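You operate a simulated robot arm through the tools that you are given. There is no shell and no other tool. Be economical: measure what you need, move in short steps, check, and stop when the job is done.

The job below is to be done with a simulated robot arm. You get a single attempt, and the scene is never put back.

TASK
Swap the strainer for the stopper and run warm water up to the small bowl's line.
Fine: strainer in the white dish, tap off, heat knob on cold again.

It is judged by the outcome, as a careful person would: the job done as asked, and still so three seconds after it is handed in. It fails if anything else is knocked over, pushed out of place, dropped, spilled or broken. Lids that push on must go on centred and level and be pressed home; caps that screw on are set level and turned clockwise until they are tight.

THE ROBOT
A 7-joint arm with a two-finger parallel gripper, fixed in place. Base frame: the origin is at the foot of the arm, x ahead of it, y to its left, z up. Units: mm, degrees, N and s.
Its first joint turns from -166.0 to 166.0 degrees. Payload 4.4 kg.
The TCP is the grasp point between the finger pads, 23 mm short of the fingertips. In the tool frame z runs along the fingers and y along their closing line. Largest opening 94 mm; finger width 38, thickness 10; the body of the gripper, 54 by 96 mm, starts 39 mm behind the TCP.
Orientation is that of the tool frame in the base frame, as a unit quaternion [w, x, y, z]. With the fingers straight down and closing along the base's y, the tool's x points along the base's -x, its y along +y and its z along -z.

THE INTERFACE
- The arm moves only by the tool arm_command. Its arguments are lists of equal length, an entry for each row: "slide": the shift along the tool's x, y, z in units of 400 mm (1.0 is 400 mm), a list of three; "dr": the turn, a rotation vector about the tool's x, y, z in units of 180 degrees (1.0 is 180 degrees), a list of three; "grip": the closure, from 0 (fully open) to 1 (shut). In form: {"slide": [[x, y, z], ...], "dr": [[wx, wy, wz], ...], "grip": [grip, ...]}. A call has 1 to 10 rows; each row is the pose to reach, as a shift and turn from the pose commanded when the call began, along the tool's axes at that moment. A call with a number of a shift or a turn outside -1 to 1 is refused whole. A row lasts 0.2 s, in which the tool goes at most 50 mm and 8.6 degrees; a call with a longer step from one row to the next is refused whole, and so is a gripper value outside its range. Where a pose cannot be reached the arm comes as near as it can. A force on the tool above 90 N (or 10 N above the force at the start of the call, whichever is more), or a blocked arm, ends the call early, and 0.2 s more pass. The fingers move at their own pace (about 72 mm/s each) and stop on an object; they squeeze with about 35 N. The grip force told is the motor's: it shows also when the fingers shut on nothing. Time passes only in rows, and 0.2 s behind the last, so rows that repeat a pose let the fingers close. The reply holds the time, the measured pose of the TCP, the force on the tool along the base axes, the opening and the grip force, in the units named above and with some noise.
- Cameras (640 x 400 px; columns grow to the right, rows downward): "scene" is fixed at [220.6, 502, 1440.4]; the picture's right is [-0.10, -0.99, 0.00], its down [-0.62, 0.06, -0.78] and it looks along [0.78, -0.08, -0.62] (base axes); focal length 238 px, centre (320, 200). "wrist" rides on the gripper at [-39, 0, -44] in the tool frame; the picture's right is [0.00, -1.00, 0.00], its down [0.97, 0.00, -0.24] and it looks along [0.24, 0.00, 0.97] (tool axes); focal length 218 px, centre (320, 200). There is no depth. A picture from a camera that has moved, and an enlarged one, comes with that camera's place and axes in the base frame and with its lens.
- get_image(camera): a new picture of that camera. No time passes.
- enlarge(camera, box): a new picture of the part [left, top, right, bottom] of that camera's present view, enlarged. No time passes.
- close_job(): hands the job in; it is judged then, once.

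Work in short steps. Places have to be worked out from the pictures, the camera data and where the tool is seen: move nearer, look again, correct. Check each grasp and each placing, and mend what went wrong. You have 120 turns and 84 pictures in all, those below and enlarged ones among them. Open the gripper and draw the arm clear of the work before you hand the job in, unless the task says otherwise; then end with one line.

The tools are called after "Emit:" by a JSON object that holds its "fn" and its "kwargs". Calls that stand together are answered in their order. arm_command: Moves the arm, as the interface text tells. Its arguments: {"type":"object","properties":{"slide":{"type":"array","items":{"type":"array","items":{"type":"number"}}},"dr":{"type":"array","items":{"type":"array","items":{"type":"number"}}},"grip":{"type":"array","items":{"type":"number"}}},"required":["slide","dr","grip"]} The other tools are called the same way: get_image (camera) takes a picture; enlarge (camera, box) takes an enlarged picture of a part of a camera's view; close_job () hands the job in.

At the start:

```text
time_s: 0.0
ee_pos: [630.9, 620.4, 1227.3]
tool_rot: [0.0, 0.0, 1.0, 0.0]
force: [-0.2, -0.3, 0.7]
gripper_width: 94.1
gripper_force: 0.0
```

scene: 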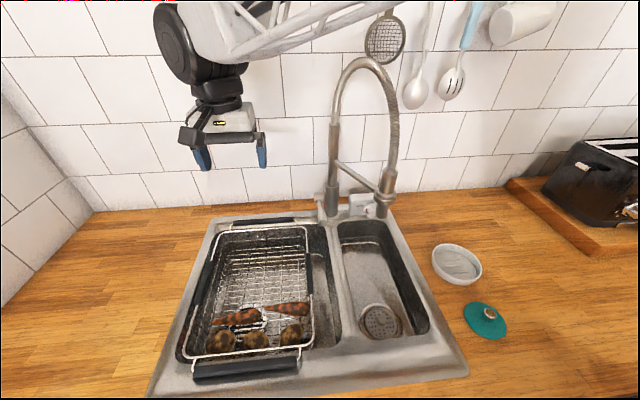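
wrist: 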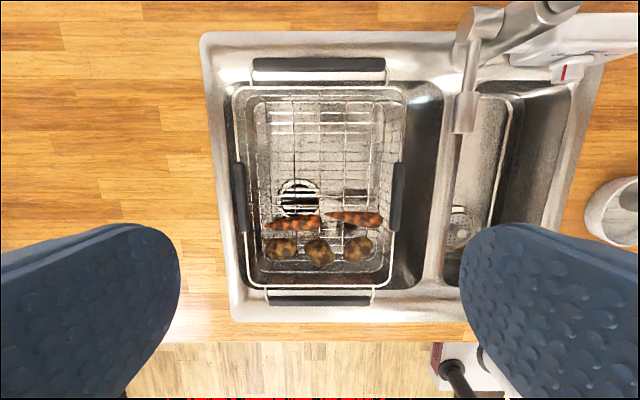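

I'll look closer at the tap, the small bowl and the stopper before moving anything.

Emit:
{"fn": "enlarge", "kwargs": {"camera": "scene", "box": [300, 170, 420, 245]}}

Emit:
{"fn": "enlarge", "kwargs": {"camera": "scene", "box": [320, 210, 520, 350]}}

Emit:
{"fn": "enlarge", "kwargs": {"camera": "wrist", "box": [420, 0, 640, 300]}}

```text
5.33 times, centred on (360, 208) of scene
camera zoom: at [220.6, 502.0, 1440.4], right [-0.1, -0.99, 0.0], down [-0.62, 0.06, -0.78], along [0.78, -0.08, -0.62], focal length 1266 px, centre (107, 160)
```

zoom: 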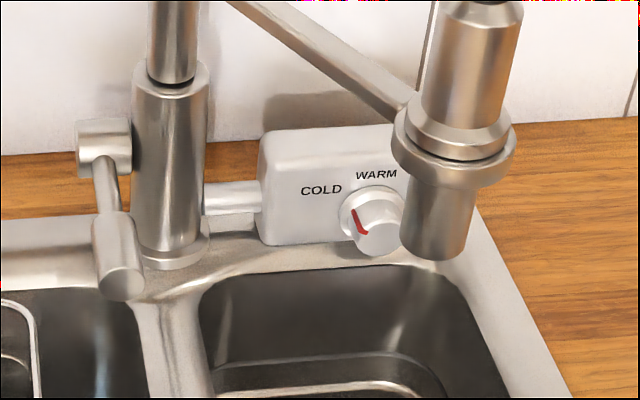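

```text
2.86 times, centred on (420, 280) of scene
camera zoom: at [220.6, 502.0, 1440.4], right [-0.1, -0.99, 0.0], down [-0.62, 0.06, -0.78], along [0.78, -0.08, -0.62], focal length 678 px, centre (34, -29)
```

zoom: 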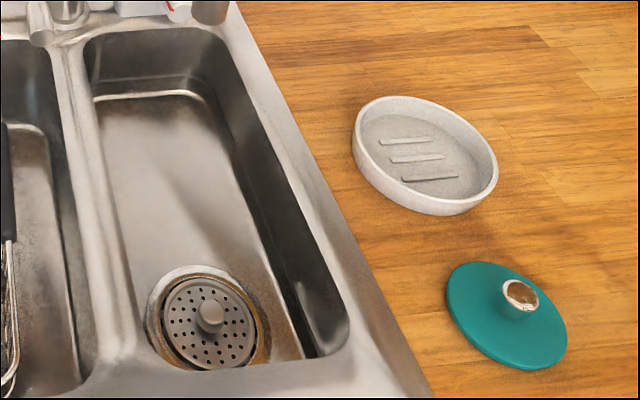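

```text
1.33 times, centred on (530, 150) of wrist
camera zoom: at [669.6, 619.9, 1272.0], right [0.0, -1.0, 0.0], down [-0.97, 0.0, 0.24], along [-0.24, 0.0, -0.97], focal length 291 px, centre (40, 267)
```

zoom: 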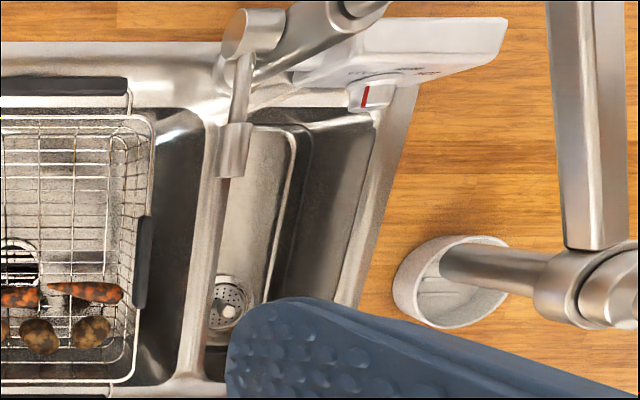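

Triangulating both views gives: counter at z≈915 and small bowl floor at z≈800. The strainer is at about (501,306,805), the dish at (566,108,920) and the stopper at (430,117). The nozzle tip is near (622,309,1065), the lever hub near (799,445,990) and the heat knob near (769,286,943). I'll back away from the tap first, then move across to in front of the small bowl and look again.

Emit:
{"fn": "arm_command", "kwargs": {"slide": [[0.11, 0, 0], [0.22, 0, 0], [0.33, 0, 0], [0.45, 0, 0], [0.45, -0.12, 0], [0.45, -0.24, 0], [0.45, -0.36, 0], [0.45, -0.48, 0], [0.45, -0.6, 0], [0.45, -0.72, 0]], "dr": [[0, 0, 0], [0, 0, 0], [0, 0, 0], [0, 0, 0], [0, 0, 0], [0, 0, 0], [0, 0, 0], [0, 0, 0], [0, 0, 0], [0, 0, 0]], "grip": [0, 0, 0, 0, 0, 0, 0, 0, 0, 0]}}

Emit:
{"fn": "get_image", "kwargs": {"camera": "wrist"}}

Emit:
{"fn": "get_image", "kwargs": {"camera": "scene"}}

```text
time_s: 2.2
ee_pos: [451.0, 331.7, 1228.0]
tool_rot: [-0.001, 0.0, 1.0, 0.0]
force: [-0.4, 0.2, 0.6]
gripper_width: 93.7
gripper_force: 0.1
```

```text
78 pictures are left
camera wrist: at [489.9, 331.2, 1272.4], right [0.0, -1.0, 0.0], down [-0.97, 0.0, 0.24], along [-0.24, 0.0, -0.97], focal length 218 px, centre (320, 200)
```

wrist: 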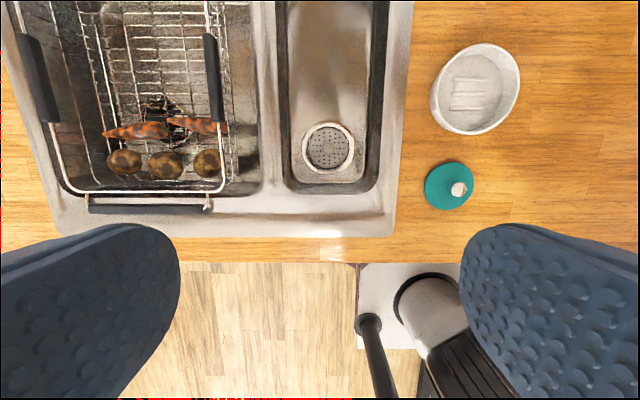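

```text
77 pictures are left
```

scene: 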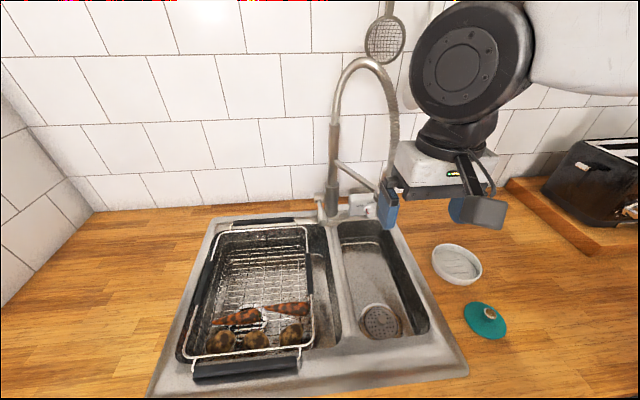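

The strainer knob refines to about (487,312) and the stopper knob to (427,120,943). I'll descend above the strainer with the gripper half-closed and look again.

Emit:
{"fn": "arm_command", "kwargs": {"slide": [[-0.045, -0.025, 0.08], [-0.09, -0.05, 0.18], [-0.09, -0.05, 0.29], [-0.09, -0.05, 0.4], [-0.09, -0.05, 0.5], [-0.09, -0.05, 0.6], [-0.09, -0.05, 0.7]], "dr": [[0, 0, 0], [0, 0, 0], [0, 0, 0], [0, 0, 0], [0, 0, 0], [0, 0, 0], [0, 0, 0]], "grip": [0.45, 0.45, 0.45, 0.45, 0.45, 0.45, 0.45]}}

Emit:
{"fn": "get_image", "kwargs": {"camera": "wrist"}}

Emit:
{"fn": "get_image", "kwargs": {"camera": "scene"}}

```text
time_s: 3.8
ee_pos: [486.2, 313.2, 948.2]
tool_rot: [0.0, 0.0, 1.0, -0.001]
force: [0.0, -0.7, 0.2]
gripper_width: 51.8
gripper_force: 0.1
```

```text
76 pictures are left
camera wrist: at [526.3, 311.9, 992.4], right [0.0, -1.0, 0.0], down [-0.97, 0.0, 0.24], along [-0.24, 0.0, -0.97], focal length 218 px, centre (320, 200)
```

wrist: 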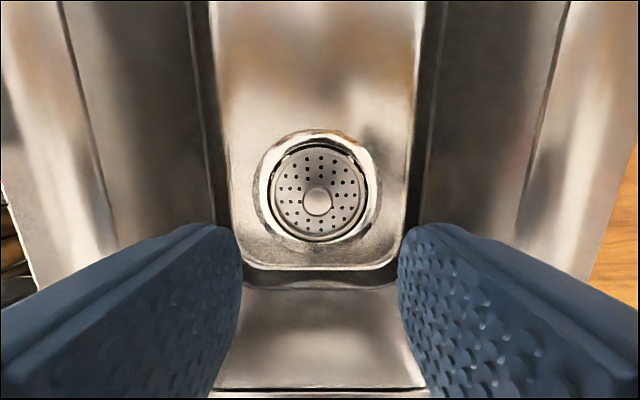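

```text
75 pictures are left
```

scene: 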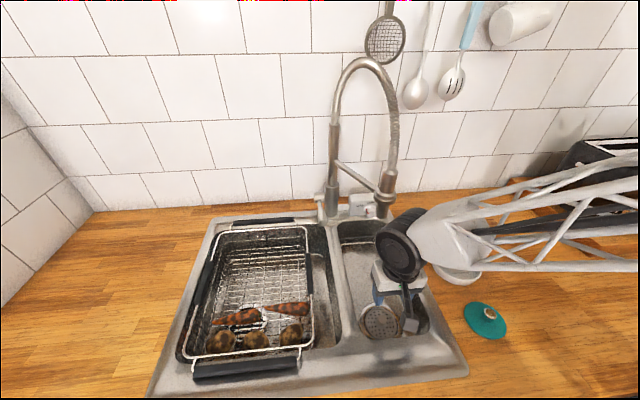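

The knob sits near (482,313) with its top around z≈817. I'll lower to TCP z≈845 and check.

Emit:
{"fn": "arm_command", "kwargs": {"slide": [[0.006, 0, 0.08], [0.012, 0, 0.17], [0.012, 0, 0.22], [0.012, 0, 0.255]], "dr": [[0, 0, 0], [0, 0, 0], [0, 0, 0], [0, 0, 0]], "grip": [0.6, 0.6, 0.6, 0.6]}}

Emit:
{"fn": "get_image", "kwargs": {"camera": "wrist"}}

Emit:
{"fn": "enlarge", "kwargs": {"camera": "scene", "box": [320, 180, 640, 380]}}

```text
time_s: 5.0
ee_pos: [482.7, 313.5, 848.2]
tool_rot: [0.0, -0.001, 1.0, 0.001]
force: [-5.2, -1.4, 13.8]
gripper_width: 37.3
gripper_force: 0.1
stopped in row 4: the force on the tool passed its limit (the readings are from after the stop); the commanded pose is now the measured one
```

```text
74 pictures are left
camera wrist: at [520.7, 312.5, 893.3], right [0.0, -1.0, 0.0], down [-0.97, 0.0, 0.24], along [-0.24, 0.0, -0.97], focal length 218 px, centre (320, 200)
```

wrist: 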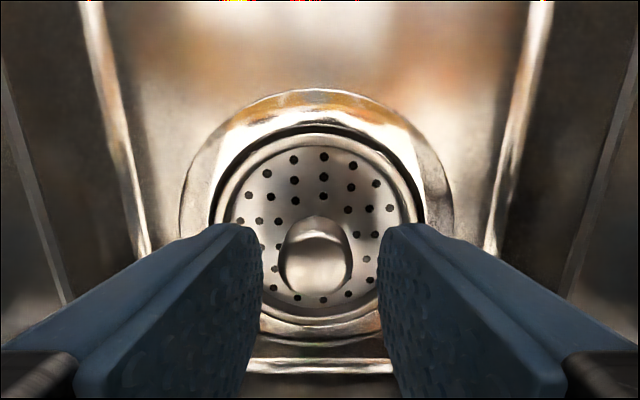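

```text
2.00 times, centred on (480, 280) of scene
camera zoom: at [220.6, 502.0, 1440.4], right [-0.1, -0.99, 0.0], down [-0.62, 0.06, -0.78], along [0.78, -0.08, -0.62], focal length 475 px, centre (0, 40)
```

zoom: 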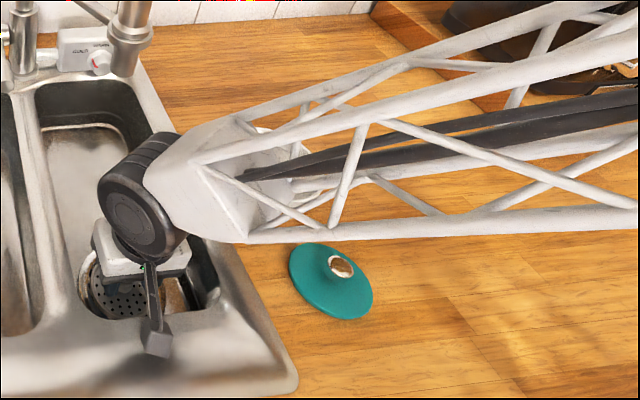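

The descent was stopped by a contact even though the fingertips (z≈825) should still be above the plate. I'll look closely before moving.

Emit:
{"fn": "enlarge", "kwargs": {"camera": "scene", "box": [350, 230, 450, 370]}}

```text
2.86 times, centred on (400, 300) of scene
camera zoom: at [220.6, 502.0, 1440.4], right [-0.1, -0.99, 0.0], down [-0.62, 0.06, -0.78], along [0.78, -0.08, -0.62], focal length 678 px, centre (91, -86)
```

zoom: 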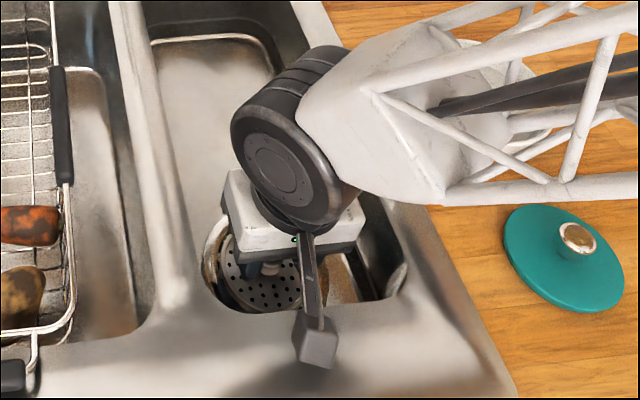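

There is a bracket with a cube sticking out of the hand toward base −x, about 80 mm out and 60 mm above the TCP. It landed on the front rim of the sink. I'll lift, back off, and turn the tool about 160° so the cube points into the bowl.

Emit:
{"fn": "arm_command", "kwargs": {"slide": [[0, 0, -0.1], [0.03, 0, -0.2], [0.11, 0, -0.3], [0.11, 0, -0.4], [0.11, 0, -0.4], [0.11, 0, -0.4], [0.11, 0, -0.4], [0.11, 0, -0.4], [0.11, 0, -0.4], [0.11, 0, -0.4]], "dr": [[0, 0, 0], [0, 0, 0], [0, 0, 0], [0, 0, 0], [0, 0, -0.045], [0, 0, -0.09], [0, 0, -0.135], [0, 0, -0.18], [0, 0, -0.225], [0, 0, -0.27]], "grip": [0.5, 0.5, 0.5, 0.5, 0.5, 0.5, 0.5, 0.5, 0.5, 0.5]}}

Emit:
{"fn": "get_image", "kwargs": {"camera": "scene"}}

```text
refused: row 3 steps farther than a row can; nothing moved
```

```text
71 pictures are left
```

scene: 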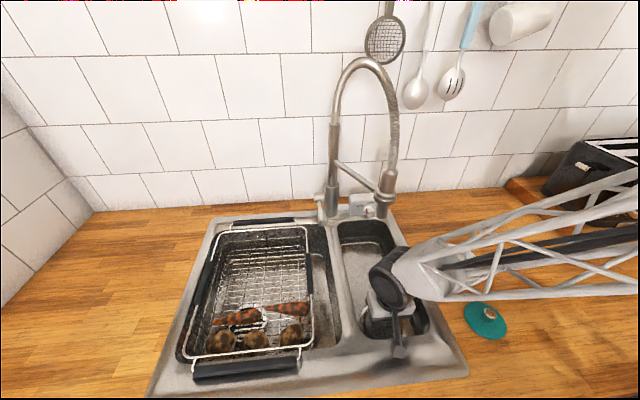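

That row's step was too long, so nothing moved. I'll use smaller steps.

Emit:
{"fn": "arm_command", "kwargs": {"slide": [[0, 0, -0.1], [0.03, 0, -0.2], [0.07, 0, -0.3], [0.11, 0, -0.4], [0.11, 0, -0.4], [0.11, 0, -0.4], [0.11, 0, -0.4], [0.11, 0, -0.4], [0.11, 0, -0.4], [0.11, 0, -0.4]], "dr": [[0, 0, 0], [0, 0, 0], [0, 0, 0], [0, 0, 0], [0, 0, -0.045], [0, 0, -0.09], [0, 0, -0.135], [0, 0, -0.18], [0, 0, -0.225], [0, 0, -0.27]], "grip": [0.5, 0.5, 0.5, 0.5, 0.5, 0.5, 0.5, 0.5, 0.5, 0.5]}}

Emit:
{"fn": "get_image", "kwargs": {"camera": "scene"}}

```text
time_s: 7.2
ee_pos: [437.9, 313.8, 1007.8]
tool_rot: [0.0, -0.413, 0.911, 0.001]
force: [-0.3, 0.9, -1.1]
gripper_width: 47.0
gripper_force: 0.1
```

```text
70 pictures are left
```

scene: 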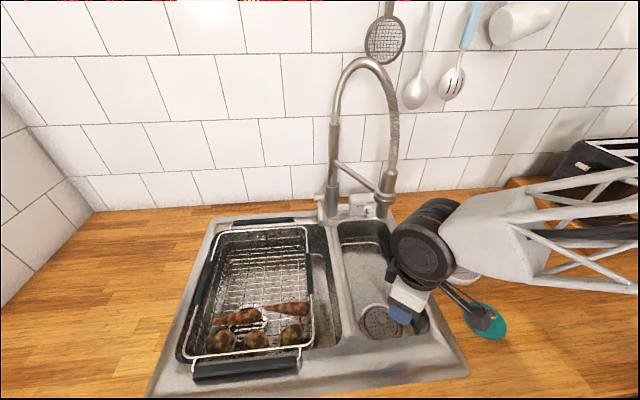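

The bracket reaches about 105 mm out. I'll continue turning to about 152° total so the cube points mostly +x, with clearance to both the nozzle and the bowl wall.

Emit:
{"fn": "arm_command", "kwargs": {"slide": [[0, 0, 0], [0, 0, 0], [0, 0, 0], [0, 0, 0], [0, 0, 0], [0, 0, 0], [0, 0, 0], [0, 0, 0], [0, 0, 0], [0, 0, 0]], "dr": [[0, 0, -0.045], [0, 0, -0.09], [0, 0, -0.135], [0, 0, -0.18], [0, 0, -0.225], [0, 0, -0.27], [0, 0, -0.315], [0, 0, -0.36], [0, 0, -0.405], [0, 0, -0.45]], "grip": [0.5, 0.5, 0.5, 0.5, 0.5, 0.5, 0.5, 0.5, 0.5, 0.5]}}

Emit:
{"fn": "get_image", "kwargs": {"camera": "scene"}}

```text
time_s: 9.4
ee_pos: [438.0, 313.2, 1007.7]
tool_rot: [-0.001, 0.906, -0.424, 0.0]
force: [0.4, 0.7, 0.3]
gripper_width: 46.9
gripper_force: 0.1
```

```text
69 pictures are left
```

scene: 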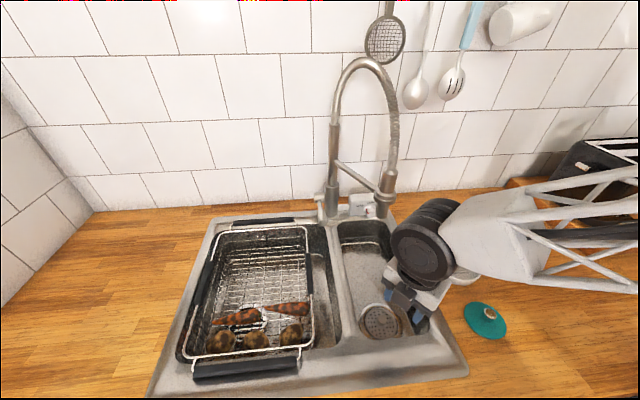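

Turned cleanly. I'll lower to z≈950, finish the turn, and then move over the knob at (482,313).

Emit:
{"fn": "arm_command", "kwargs": {"slide": [[0, 0, 0.1], [0, 0, 0.145], [0, 0, 0.145], [0, 0, 0.145], [0.035, -0.0425, 0.145], [0.07, -0.085, 0.145], [0.07, -0.085, 0.145]], "dr": [[0, 0, 0], [0, 0, -0.0415], [0, 0, -0.083], [0, 0, -0.1245], [0, 0, -0.1245], [0, 0, -0.1245], [0, 0, -0.1245]], "grip": [0.5, 0.5, 0.5, 0.5, 0.5, 0.5, 0.5]}}

Emit:
{"fn": "get_image", "kwargs": {"camera": "wrist"}}

Emit:
{"fn": "enlarge", "kwargs": {"camera": "scene", "box": [320, 180, 520, 360]}}

```text
time_s: 11.0
ee_pos: [482.1, 314.3, 950.0]
tool_rot: [0.0, 0.97, -0.242, 0.001]
force: [0.2, -0.2, 0.6]
gripper_width: 46.8
gripper_force: 0.1
```

```text
68 pictures are left
camera wrist: at [447.4, 330.4, 995.0], right [0.47, 0.88, 0.0], down [0.86, -0.46, 0.24], along [0.21, -0.11, -0.97], focal length 218 px, centre (320, 200)
```

wrist: 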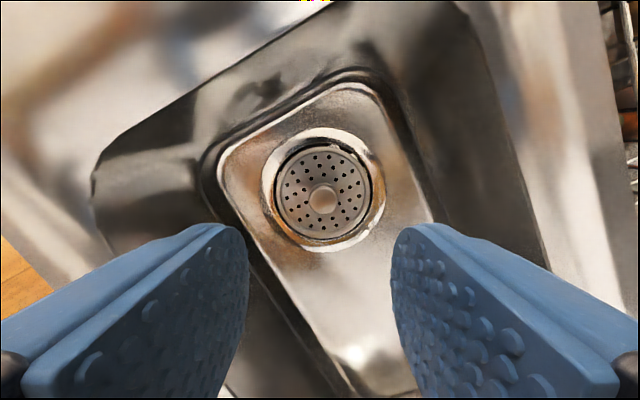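

```text
2.22 times, centred on (420, 270) of scene
camera zoom: at [220.6, 502.0, 1440.4], right [-0.1, -0.99, 0.0], down [-0.62, 0.06, -0.78], along [0.78, -0.08, -0.62], focal length 528 px, centre (98, 44)
```

zoom: 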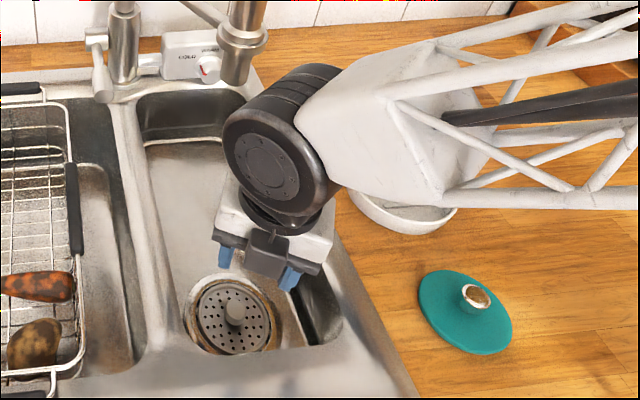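

The knob is centred between the fingers. I'll lower to z≈848 slowly and look.

Emit:
{"fn": "arm_command", "kwargs": {"slide": [[0.003, 0, 0.09], [0.005, 0, 0.18], [0.005, 0, 0.22], [0.005, 0, 0.255]], "dr": [[0, 0, 0], [0, 0, 0], [0, 0, 0], [0, 0, 0]], "grip": [0.6, 0.6, 0.6, 0.6]}}

Emit:
{"fn": "get_image", "kwargs": {"camera": "wrist"}}

Emit:
{"fn": "enlarge", "kwargs": {"camera": "scene", "box": [340, 200, 500, 360]}}

```text
time_s: 12.0
ee_pos: [484.0, 311.6, 848.2]
tool_rot: [-0.002, 0.971, -0.241, 0.002]
force: [-0.2, 0.9, -0.2]
gripper_width: 37.5
gripper_force: 0.0
```

```text
66 pictures are left
camera wrist: at [448.8, 329.6, 893.0], right [0.47, 0.88, 0.0], down [0.86, -0.46, 0.24], along [0.21, -0.11, -0.97], focal length 218 px, centre (320, 200)
```

wrist: 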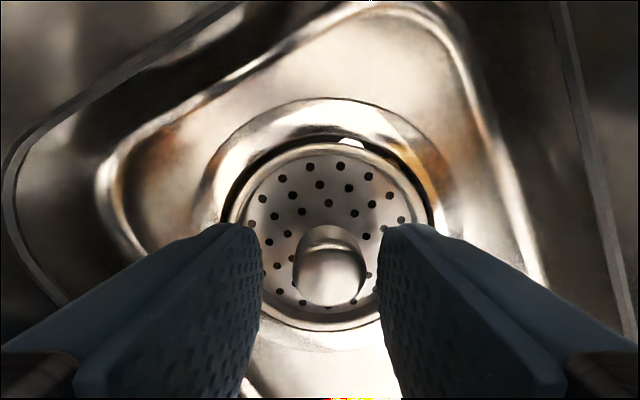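

```text
2.50 times, centred on (420, 280) of scene
camera zoom: at [220.6, 502.0, 1440.4], right [-0.1, -0.99, 0.0], down [-0.62, 0.06, -0.78], along [0.78, -0.08, -0.62], focal length 594 px, centre (70, 0)
```

zoom: 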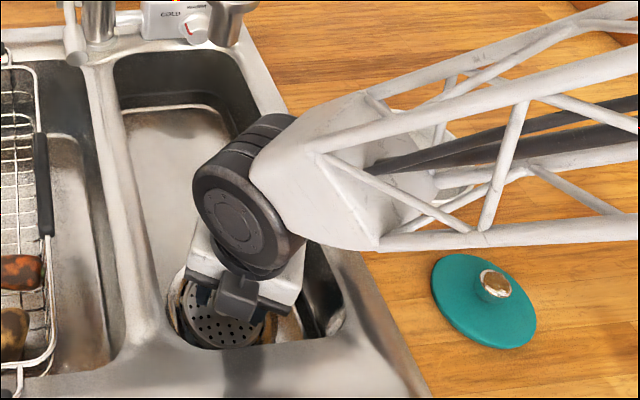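

The knob is about 3 mm off toward picture right and the fingertips are near its top. I'll correct that and go down 16 mm in small steps.

Emit:
{"fn": "arm_command", "kwargs": {"slide": [[0, -0.008, 0.01], [0, -0.008, 0.02], [0, -0.008, 0.03], [0, -0.008, 0.04]], "dr": [[0, 0, 0], [0, 0, 0], [0, 0, 0], [0, 0, 0]], "grip": [0.6, 0.6, 0.6, 0.6]}}

Emit:
{"fn": "get_image", "kwargs": {"camera": "wrist"}}

```text
time_s: 13.0
ee_pos: [485.2, 315.6, 832.3]
tool_rot: [-0.001, 0.97, -0.242, 0.001]
force: [-1.6, 2.2, 4.8]
gripper_width: 37.7
gripper_force: 0.0
```

```text
64 pictures are left
camera wrist: at [451.0, 332.7, 876.9], right [0.47, 0.88, 0.0], down [0.86, -0.46, 0.24], along [0.21, -0.11, -0.97], focal length 218 px, centre (320, 200)
```

wrist: 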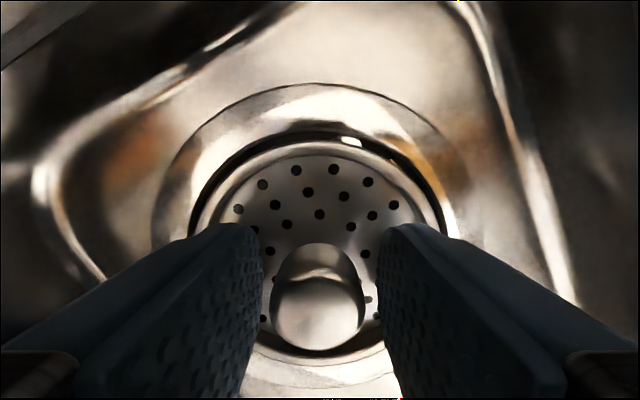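

A light contact of about 5 N suggests the fingertips are at the plate, with the knob well between the pads. I'll close on it.

Emit:
{"fn": "arm_command", "kwargs": {"slide": [[0, 0, -0.003], [0, 0, -0.003], [0, 0, -0.003], [0, 0, -0.003]], "dr": [[0, 0, 0], [0, 0, 0], [0, 0, 0], [0, 0, 0]], "grip": [1, 1, 1, 1]}}

```text
time_s: 14.0
ee_pos: [485.9, 315.0, 832.8]
tool_rot: [-0.001, 0.97, -0.241, 0.001]
force: [-0.7, -1.5, -0.8]
gripper_width: 22.6
gripper_force: 35.5
```

I have the knob, 22.6 mm wide at 35 N. I'll lift straight up to z≈930 and look.

Emit:
{"fn": "arm_command", "kwargs": {"slide": [[0, 0, -0.02], [0, 0, -0.06], [0, 0, -0.12], [0, 0, -0.18], [0, 0, -0.245]], "dr": [[0, 0, 0], [0, 0, 0], [0, 0, 0], [0, 0, 0], [0, 0, 0]], "grip": [1, 1, 1, 1, 1]}}

Emit:
{"fn": "enlarge", "kwargs": {"camera": "scene", "box": [320, 160, 560, 340]}}

Emit:
{"fn": "get_image", "kwargs": {"camera": "wrist"}}

```text
time_s: 15.2
ee_pos: [484.7, 315.5, 930.3]
tool_rot: [-0.001, 0.971, -0.24, 0.001]
force: [0.2, 0.2, -1.4]
gripper_width: 22.8
gripper_force: 35.1
```

```text
2.22 times, centred on (440, 250) of scene
camera zoom: at [220.6, 502.0, 1440.4], right [-0.1, -0.99, 0.0], down [-0.62, 0.06, -0.78], along [0.78, -0.08, -0.62], focal length 528 px, centre (53, 89)
```

zoom: 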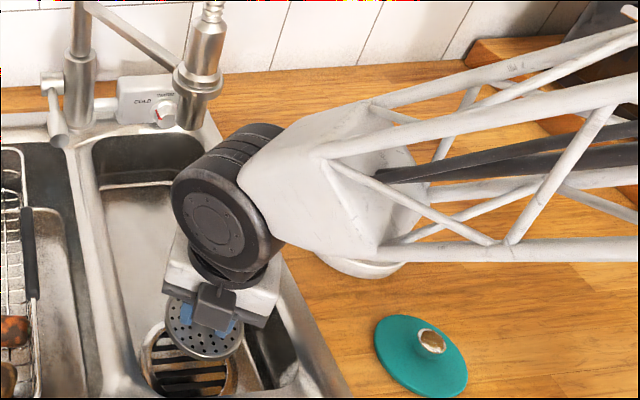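

```text
62 pictures are left
camera wrist: at [450.5, 332.4, 975.6], right [0.47, 0.88, 0.0], down [0.86, -0.46, 0.24], along [0.21, -0.11, -0.97], focal length 218 px, centre (320, 200)
```

wrist: 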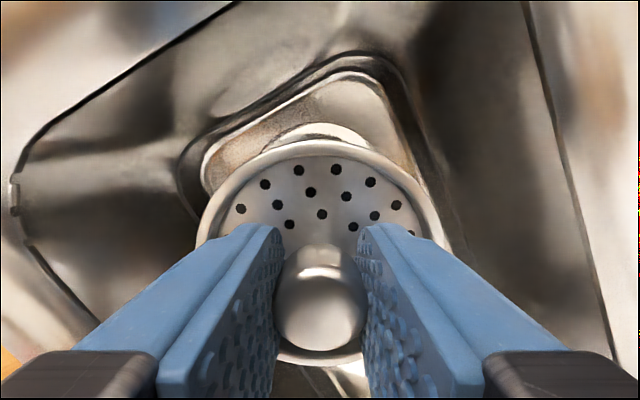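

The strainer is held level and the drain is clear. I'll turn the cube away from the nozzle, lift over the rim, and carry the strainer over the dish at about (569,107).

Emit:
{"fn": "arm_command", "kwargs": {"slide": [[0, 0, 0], [0, 0, 0], [0, 0, -0.05], [0, 0, -0.1], [0.03, 0.03, -0.15], [0.1, 0.09, -0.17], [0.18, 0.155, -0.17], [0.26, 0.22, -0.17], [0.345, 0.29, -0.17], [0.429, 0.361, -0.17]], "dr": [[0, 0, 0.045], [0, 0, 0.09], [0, 0, 0.135], [0, 0, 0.18], [0, 0, 0.18], [0, 0, 0.18], [0, 0, 0.18], [0, 0, 0.18], [0, 0, 0.18], [0, 0, 0.18]], "grip": [1, 1, 1, 1, 1, 1, 1, 1, 1, 1]}}

Emit:
{"fn": "get_image", "kwargs": {"camera": "scene"}}

Emit:
{"fn": "get_image", "kwargs": {"camera": "wrist"}}

```text
time_s: 17.4
ee_pos: [567.3, 107.5, 998.3]
tool_rot: [0.0, 0.865, -0.503, 0.0]
force: [-1.2, -0.6, -0.2]
gripper_width: 22.9
gripper_force: 35.2
```

```text
61 pictures are left
```

scene: 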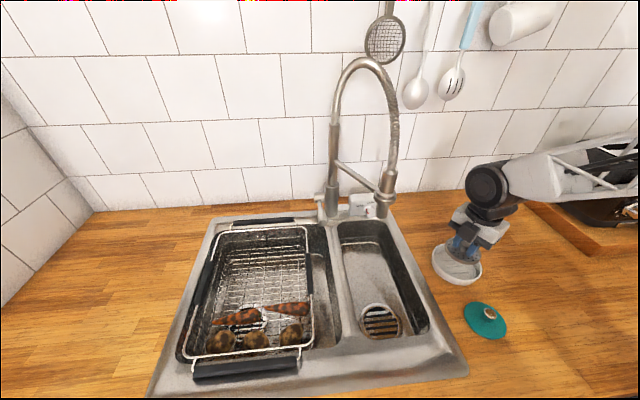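

```text
60 pictures are left
camera wrist: at [548.1, 140.2, 1043.3], right [0.87, 0.5, 0.0], down [0.48, -0.84, 0.24], along [0.12, -0.21, -0.97], focal length 218 px, centre (320, 200)
```

wrist: 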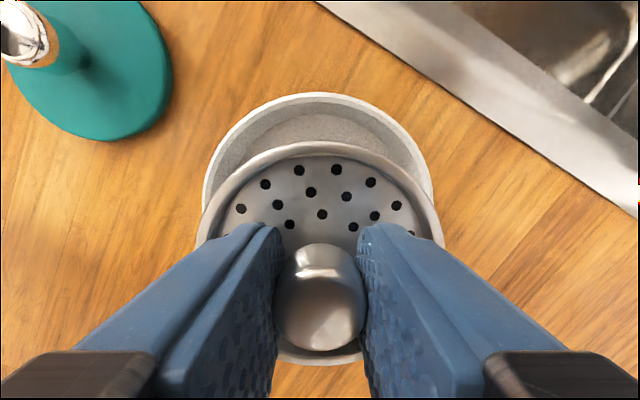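

Strainer is over the dish. I'll check alignment from the scene camera.

Emit:
{"fn": "enlarge", "kwargs": {"camera": "scene", "box": [410, 180, 530, 300]}}

```text
3.33 times, centred on (470, 240) of scene
camera zoom: at [220.6, 502.0, 1440.4], right [-0.1, -0.99, 0.0], down [-0.62, 0.06, -0.78], along [0.78, -0.08, -0.62], focal length 792 px, centre (-180, 67)
```

zoom: 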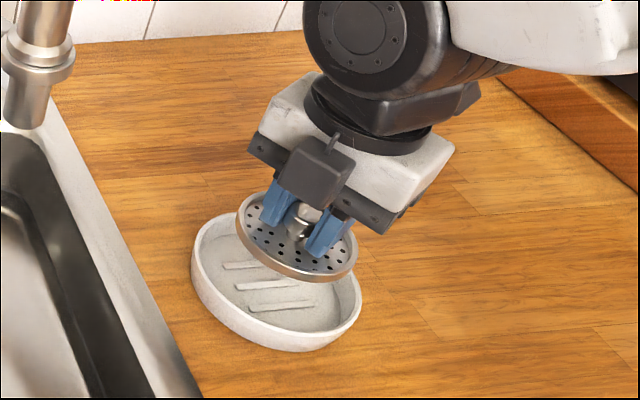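

The dish centre is about (563,112) with its rim at z≈930. I'll shift a few mm and lower.

Emit:
{"fn": "arm_command", "kwargs": {"slide": [[-0.015, 0.003, 0], [-0.015, 0.003, 0.05], [-0.015, 0.003, 0.09], [-0.015, 0.003, 0.11]], "dr": [[0, 0, 0], [0, 0, 0], [0, 0, 0], [0, 0, 0]], "grip": [1, 1, 1, 1]}}

Emit:
{"fn": "enlarge", "kwargs": {"camera": "scene", "box": [410, 180, 530, 300]}}

Emit:
{"fn": "get_image", "kwargs": {"camera": "wrist"}}

```text
time_s: 18.4
ee_pos: [564.8, 112.1, 954.3]
tool_rot: [-0.001, 0.865, -0.503, 0.002]
force: [-0.2, -0.2, -0.9]
gripper_width: 22.6
gripper_force: 35.2
```

```text
3.33 times, centred on (470, 240) of scene
camera zoom: at [220.6, 502.0, 1440.4], right [-0.1, -0.99, 0.0], down [-0.62, 0.06, -0.78], along [0.78, -0.08, -0.62], focal length 792 px, centre (-180, 67)
```

zoom: 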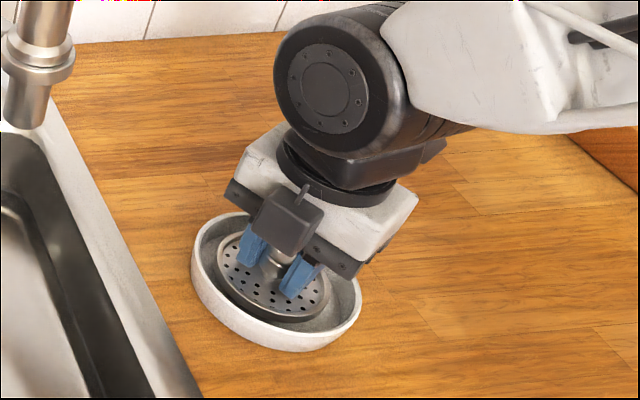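

```text
57 pictures are left
camera wrist: at [545.1, 144.9, 999.3], right [0.87, 0.49, 0.0], down [0.48, -0.84, 0.24], along [0.12, -0.21, -0.97], focal length 218 px, centre (320, 200)
```

wrist: 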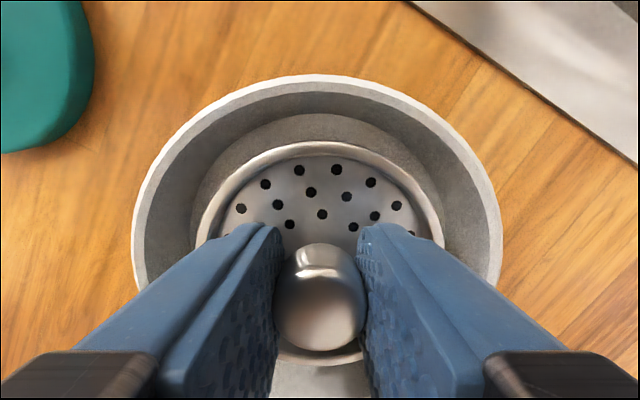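

The strainer is centred inside the dish. I'll lower in 2 mm steps until it touches.

Emit:
{"fn": "arm_command", "kwargs": {"slide": [[0, 0, 0.005], [0, 0, 0.01], [0, 0, 0.015]], "dr": [[0, 0, 0], [0, 0, 0], [0, 0, 0]], "grip": [1, 1, 1]}}

```text
time_s: 19.2
ee_pos: [565.3, 110.5, 948.9]
tool_rot: [-0.001, 0.865, -0.502, 0.001]
force: [0.1, 0.9, -0.7]
gripper_width: 22.7
gripper_force: 35.7
```

Still no contact. I'll keep going down in small steps.

Emit:
{"fn": "arm_command", "kwargs": {"slide": [[0, 0, 0.004], [0, 0, 0.008], [0, 0, 0.012]], "dr": [[0, 0, 0], [0, 0, 0], [0, 0, 0]], "grip": [1, 1, 1]}}

Emit:
{"fn": "enlarge", "kwargs": {"camera": "scene", "box": [430, 220, 500, 300]}}

```text
time_s: 20.0
ee_pos: [565.2, 112.9, 945.8]
tool_rot: [-0.002, 0.865, -0.502, 0.001]
force: [-4.5, 0.7, 14.2]
gripper_width: 23.0
gripper_force: 35.2
```

```text
5.00 times, centred on (465, 260) of scene
camera zoom: at [220.6, 502.0, 1440.4], right [-0.1, -0.99, 0.0], down [-0.62, 0.06, -0.78], along [0.78, -0.08, -0.62], focal length 1187 px, centre (-405, -100)
```

zoom: 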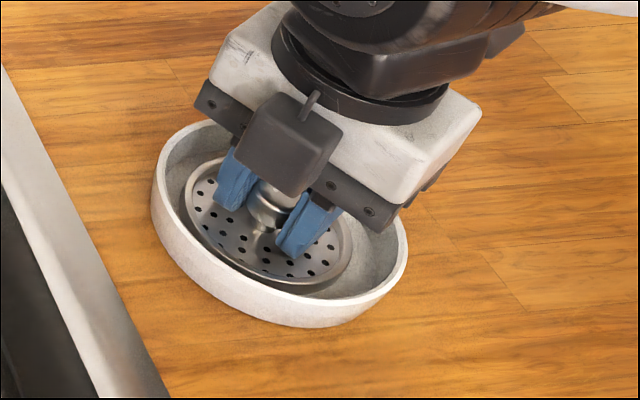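

Contact at 14 N, so the strainer rests on the dish. I'll open enough to release the knob without the fingers reaching the dish wall, then rise.

Emit:
{"fn": "arm_command", "kwargs": {"slide": [[0, 0, -0.004], [0, 0, -0.004], [0, 0, -0.004], [0, 0, -0.05], [0, 0, -0.11], [0, 0, -0.2], [0, 0, -0.3]], "dr": [[0, 0, 0], [0, 0, 0], [0, 0, 0], [0, 0, 0], [0, 0, 0], [0, 0, 0], [0, 0, 0]], "grip": [0.62, 0.62, 0.62, 0.62, 0.62, 0.5, 0.5]}}

Emit:
{"fn": "get_image", "kwargs": {"camera": "wrist"}}

Emit:
{"fn": "get_image", "kwargs": {"camera": "scene"}}

```text
time_s: 21.6
ee_pos: [564.8, 111.9, 1064.1]
tool_rot: [-0.002, 0.865, -0.503, 0.0]
force: [-0.2, 0.0, 0.5]
gripper_width: 47.0
gripper_force: 0.1
```

```text
55 pictures are left
camera wrist: at [544.7, 143.8, 1109.5], right [0.87, 0.49, 0.0], down [0.48, -0.84, 0.24], along [0.12, -0.21, -0.97], focal length 218 px, centre (320, 200)
```

wrist: 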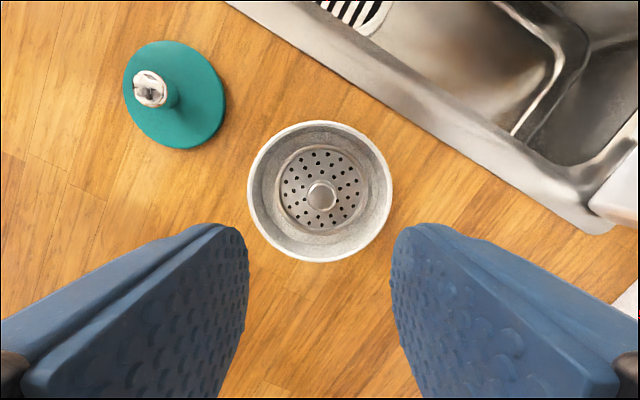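

```text
54 pictures are left
```

scene: 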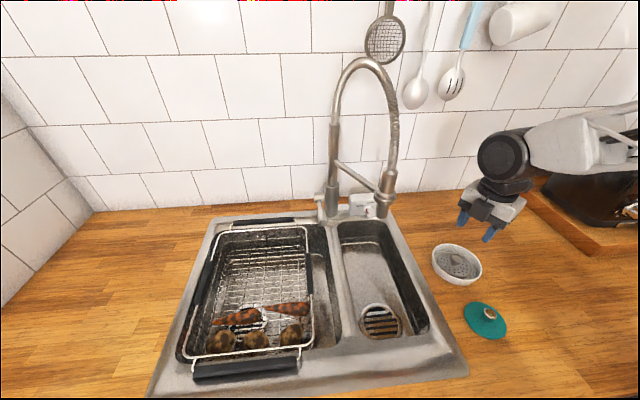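

The strainer lies flat and centred in the dish. The stopper axis is at (427,120) with its knob top near z≈943. I'll move above it at z≈1000.

Emit:
{"fn": "arm_command", "kwargs": {"slide": [[-0.05, 0.075, 0], [-0.1, 0.15, 0.04], [-0.145, 0.22, 0.1], [-0.19, 0.289, 0.16], [-0.19, 0.289, 0.16]], "dr": [[0, 0, 0], [0, 0, 0], [0, 0, 0], [0, 0, 0], [0, 0, 0]], "grip": [0.5, 0.5, 0.5, 0.5, 0.5]}}

Emit:
{"fn": "get_image", "kwargs": {"camera": "wrist"}}

Emit:
{"fn": "enlarge", "kwargs": {"camera": "scene", "box": [400, 200, 600, 360]}}

```text
time_s: 22.8
ee_pos: [426.7, 120.6, 1000.6]
tool_rot: [0.0, 0.865, -0.502, 0.001]
force: [0.1, -0.2, -0.6]
gripper_width: 46.9
gripper_force: 0.1
```

```text
53 pictures are left
camera wrist: at [406.8, 154.0, 1044.8], right [0.87, 0.5, 0.0], down [0.48, -0.84, 0.24], along [0.12, -0.21, -0.97], focal length 218 px, centre (320, 200)
```

wrist: 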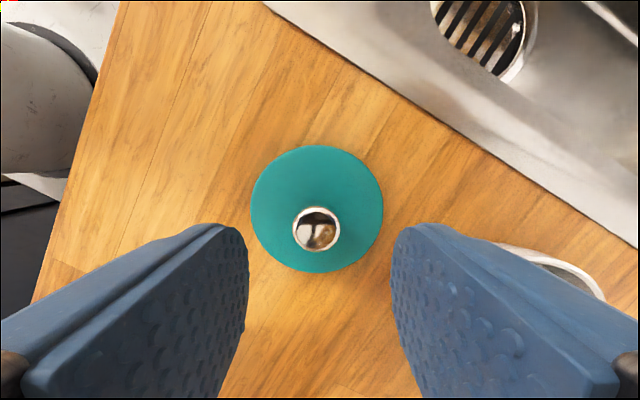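

```text
2.50 times, centred on (500, 280) of scene
camera zoom: at [220.6, 502.0, 1440.4], right [-0.1, -0.99, 0.0], down [-0.62, 0.06, -0.78], along [0.78, -0.08, -0.62], focal length 594 px, centre (-130, 0)
```

zoom: 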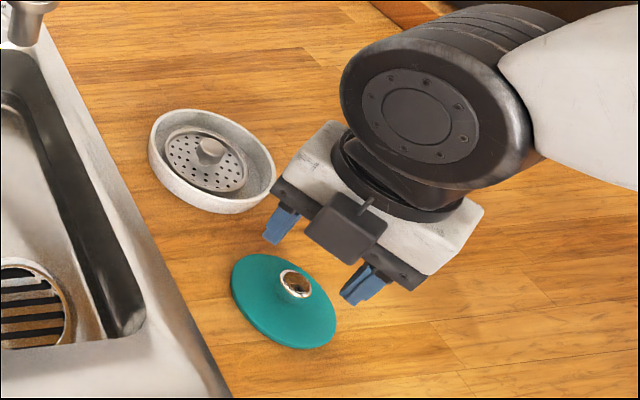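

Well aligned, with the knob centred to within about 2 mm. I'll lower to TCP z≈952 and look.

Emit:
{"fn": "arm_command", "kwargs": {"slide": [[0, 0.004, 0.06], [0, 0.004, 0.1], [0, 0.004, 0.12]], "dr": [[0, 0, 0], [0, 0, 0], [0, 0, 0]], "grip": [0.5, 0.5, 0.5]}}

Emit:
{"fn": "get_image", "kwargs": {"camera": "wrist"}}

Emit:
{"fn": "enlarge", "kwargs": {"camera": "scene", "box": [430, 250, 530, 350]}}

```text
time_s: 23.6
ee_pos: [425.5, 120.5, 952.9]
tool_rot: [0.0, 0.864, -0.503, 0.001]
force: [-0.4, 0.6, -0.1]
gripper_width: 46.5
gripper_force: 0.0
```

```text
51 pictures are left
camera wrist: at [405.4, 153.2, 997.0], right [0.87, 0.49, 0.0], down [0.48, -0.84, 0.24], along [0.12, -0.21, -0.97], focal length 218 px, centre (320, 200)
```

wrist: 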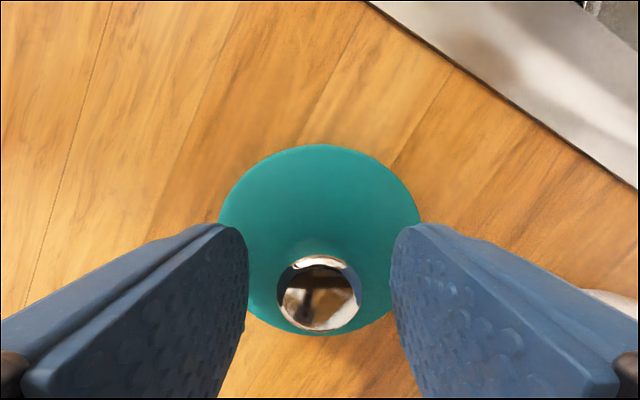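

```text
4.00 times, centred on (480, 300) of scene
camera zoom: at [220.6, 502.0, 1440.4], right [-0.1, -0.99, 0.0], down [-0.62, 0.06, -0.78], along [0.78, -0.08, -0.62], focal length 950 px, centre (-320, -200)
```

zoom: 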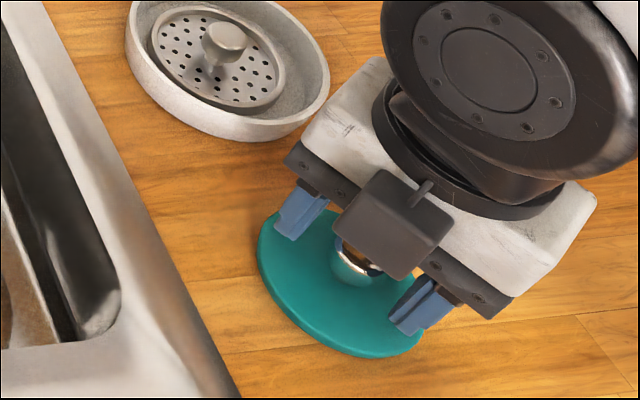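

The fingertips are beside the knob. I'll lower 5 mm more and close.

Emit:
{"fn": "arm_command", "kwargs": {"slide": [[0, 0, 0.006], [0, 0, 0.0125], [0, 0, 0.0125], [0, 0, 0.0125], [0, 0, 0.0125], [0, 0, 0.0125]], "dr": [[0, 0, 0], [0, 0, 0], [0, 0, 0], [0, 0, 0], [0, 0, 0], [0, 0, 0]], "grip": [0.5, 0.6, 1, 1, 1, 1]}}

Emit:
{"fn": "get_image", "kwargs": {"camera": "wrist"}}

```text
time_s: 25.0
ee_pos: [425.8, 120.9, 946.6]
tool_rot: [-0.002, 0.865, -0.502, 0.001]
force: [0.0, -0.2, -0.3]
gripper_width: 22.8
gripper_force: 34.9
```

```text
49 pictures are left
camera wrist: at [405.7, 153.3, 991.6], right [0.87, 0.49, 0.0], down [0.48, -0.84, 0.24], along [0.12, -0.21, -0.97], focal length 218 px, centre (320, 200)
```

wrist: 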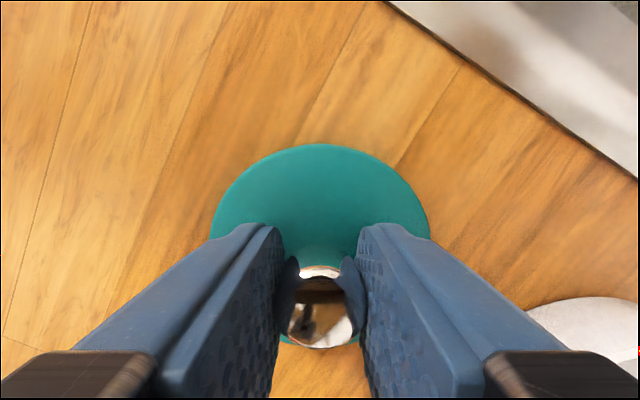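

The stopper is held. I'll lift and carry it over the drain at (485,315), keeping the cube turned away from the nozzle.

Emit:
{"fn": "arm_command", "kwargs": {"slide": [[0, 0, -0.055], [0, 0, -0.1085], [-0.058, -0.062, -0.1085], [-0.1156, -0.124, -0.1085], [-0.1734, -0.186, -0.1085], [-0.2311, -0.248, -0.1085], [-0.2889, -0.31, -0.1085], [-0.3467, -0.372, -0.1085], [-0.3467, -0.372, -0.05], [-0.3467, -0.372, 0.03]], "dr": [[0, 0, 0], [0, 0, 0], [0, 0, 0], [0, 0, 0], [0, 0, 0], [0, 0, 0], [0, 0, 0], [0, 0, 0], [0, 0, 0], [0, 0, 0]], "grip": [1, 1, 1, 1, 1, 1, 1, 1, 1, 1]}}

Emit:
{"fn": "enlarge", "kwargs": {"camera": "scene", "box": [320, 160, 560, 360]}}

Emit:
{"fn": "get_image", "kwargs": {"camera": "wrist"}}

```text
time_s: 27.2
ee_pos: [485.6, 313.8, 936.1]
tool_rot: [-0.001, 0.865, -0.502, 0.001]
force: [0.4, -0.1, -0.2]
gripper_width: 22.8
gripper_force: 35.0
```

```text
2.00 times, centred on (440, 260) of scene
camera zoom: at [220.6, 502.0, 1440.4], right [-0.1, -0.99, 0.0], down [-0.62, 0.06, -0.78], along [0.78, -0.08, -0.62], focal length 475 px, centre (80, 80)
```

zoom: 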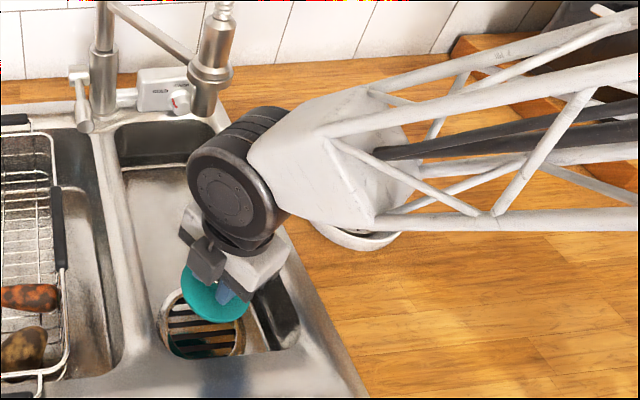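

```text
47 pictures are left
camera wrist: at [466.6, 347.8, 980.7], right [0.87, 0.49, 0.0], down [0.48, -0.84, 0.24], along [0.12, -0.21, -0.97], focal length 218 px, centre (320, 200)
```

wrist: 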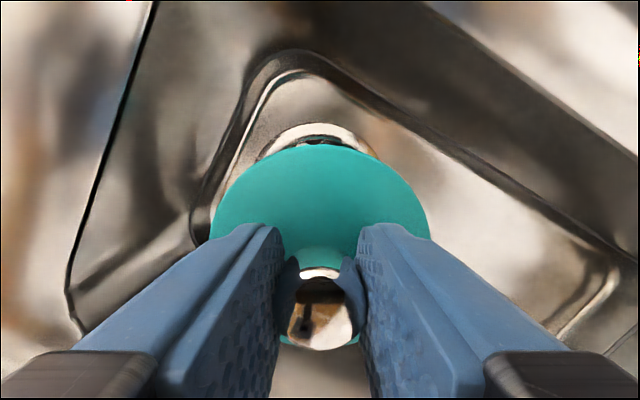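

Now I'll turn the cube back toward +x while low, then lower to z≈862 and look.

Emit:
{"fn": "arm_command", "kwargs": {"slide": [[0, 0, 0], [0, 0, 0], [0, 0, 0], [0, 0, 0], [0, 0, 0.09], [0, 0, 0.15], [0, 0, 0.185]], "dr": [[0, 0, -0.045], [0, 0, -0.09], [0, 0, -0.135], [0, 0, -0.18], [0, 0, -0.18], [0, 0, -0.18], [0, 0, -0.18]], "grip": [1, 1, 1, 1, 1, 1, 1]}}

Emit:
{"fn": "enlarge", "kwargs": {"camera": "scene", "box": [340, 240, 460, 360]}}

Emit:
{"fn": "get_image", "kwargs": {"camera": "wrist"}}

```text
time_s: 28.8
ee_pos: [484.0, 315.3, 861.5]
tool_rot: [-0.001, 0.971, -0.241, 0.001]
force: [-0.3, 0.8, 0.4]
gripper_width: 22.8
gripper_force: 35.0
```

```text
3.33 times, centred on (400, 300) of scene
camera zoom: at [220.6, 502.0, 1440.4], right [-0.1, -0.99, 0.0], down [-0.62, 0.06, -0.78], along [0.78, -0.08, -0.62], focal length 792 px, centre (53, -133)
```

zoom: 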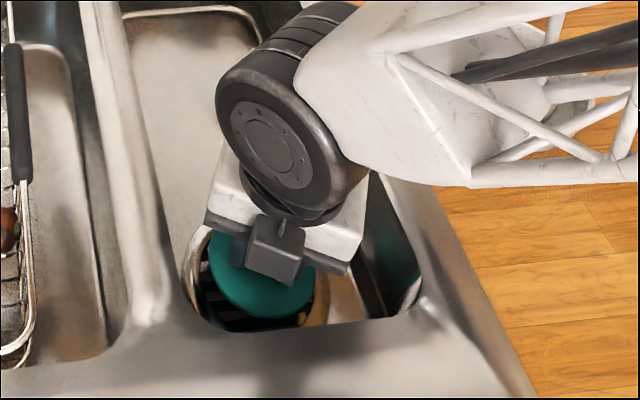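

```text
45 pictures are left
camera wrist: at [451.1, 331.7, 906.7], right [0.47, 0.88, 0.0], down [0.86, -0.46, 0.24], along [0.21, -0.11, -0.97], focal length 218 px, centre (320, 200)
```

wrist: 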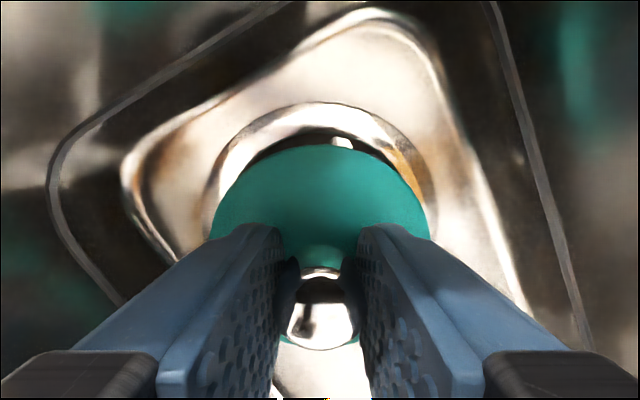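

It's concentric with the drain. I'll lower in small steps until contact.

Emit:
{"fn": "arm_command", "kwargs": {"slide": [[0, 0, 0.01], [0, 0, 0.02], [0, 0, 0.03], [0, 0, 0.0375]], "dr": [[0, 0, 0], [0, 0, 0], [0, 0, 0], [0, 0, 0]], "grip": [1, 1, 1, 1]}}

Emit:
{"fn": "get_image", "kwargs": {"camera": "wrist"}}

```text
time_s: 29.8
ee_pos: [485.1, 314.2, 845.8]
tool_rot: [-0.001, 0.971, -0.241, 0.001]
force: [-0.3, 0.0, -0.9]
gripper_width: 22.9
gripper_force: 34.9
```

```text
44 pictures are left
camera wrist: at [451.6, 331.5, 890.7], right [0.47, 0.88, 0.0], down [0.86, -0.46, 0.24], along [0.21, -0.11, -0.97], focal length 218 px, centre (320, 200)
```

wrist: 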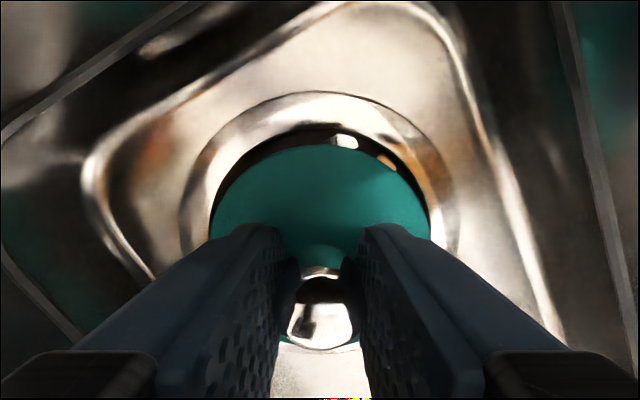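

Emit:
{"fn": "arm_command", "kwargs": {"slide": [[0, 0, 0.006], [0, 0, 0.012], [0, 0, 0.018], [0, 0, 0.024]], "dr": [[0, 0, 0], [0, 0, 0], [0, 0, 0], [0, 0, 0]], "grip": [1, 1, 1, 1]}}

Emit:
{"fn": "get_image", "kwargs": {"camera": "wrist"}}

```text
time_s: 30.8
ee_pos: [486.6, 314.5, 837.6]
tool_rot: [-0.002, 0.97, -0.242, 0.001]
force: [-5.3, -7.7, 24.8]
gripper_width: 23.0
gripper_force: 34.8
```

```text
43 pictures are left
camera wrist: at [451.8, 331.8, 882.0], right [0.47, 0.88, 0.0], down [0.86, -0.46, 0.24], along [0.22, -0.11, -0.97], focal length 218 px, centre (320, 200)
```

wrist: 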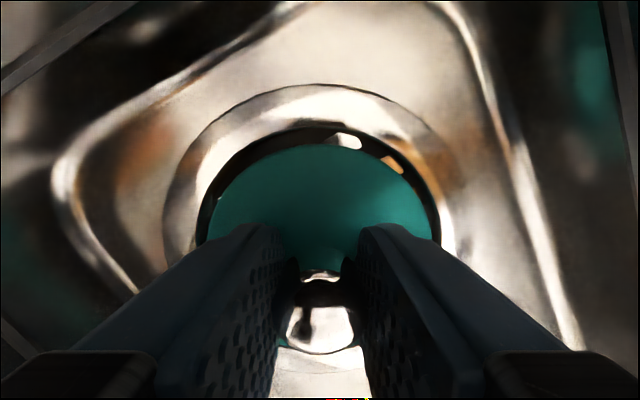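

Contact at about 25 N with the disc inside the ring and an even gap. I'll press slightly more to seat it.

Emit:
{"fn": "arm_command", "kwargs": {"slide": [[0, 0, 0.004], [0, 0, 0.008], [0, 0, 0.008]], "dr": [[0, 0, 0], [0, 0, 0], [0, 0, 0]], "grip": [1, 1, 1]}}

```text
time_s: 31.6
ee_pos: [486.0, 315.2, 837.0]
tool_rot: [-0.002, 0.97, -0.241, 0.003]
force: [-19.2, -15.7, 79.8]
gripper_width: 23.1
gripper_force: 34.9
```

It is firmly seated: 80 N with no travel. I'll relax the force, release and lift straight up to inspect.

Emit:
{"fn": "arm_command", "kwargs": {"slide": [[0, 0, -0.008], [0, 0, -0.01], [0, 0, -0.01], [0, 0, -0.01], [0, 0, -0.06], [0, 0, -0.14], [0, 0, -0.2]], "dr": [[0, 0, 0], [0, 0, 0], [0, 0, 0], [0, 0, 0], [0, 0, 0], [0, 0, 0], [0, 0, 0]], "grip": [1, 0.6, 0.6, 0.6, 0.6, 0.6, 0.6]}}

Emit:
{"fn": "get_image", "kwargs": {"camera": "wrist"}}

```text
time_s: 33.2
ee_pos: [485.7, 314.1, 914.0]
tool_rot: [0.0, 0.971, -0.241, 0.0]
force: [0.3, -0.2, 0.0]
gripper_width: 37.7
gripper_force: 0.1
```

```text
42 pictures are left
camera wrist: at [451.3, 331.6, 958.1], right [0.47, 0.88, 0.0], down [0.86, -0.46, 0.24], along [0.21, -0.11, -0.97], focal length 218 px, centre (320, 200)
```

wrist: 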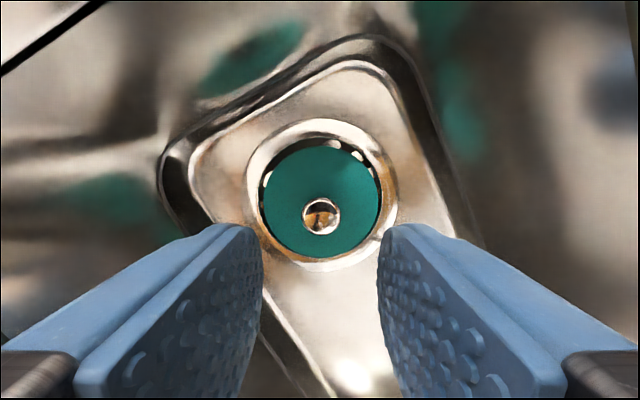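

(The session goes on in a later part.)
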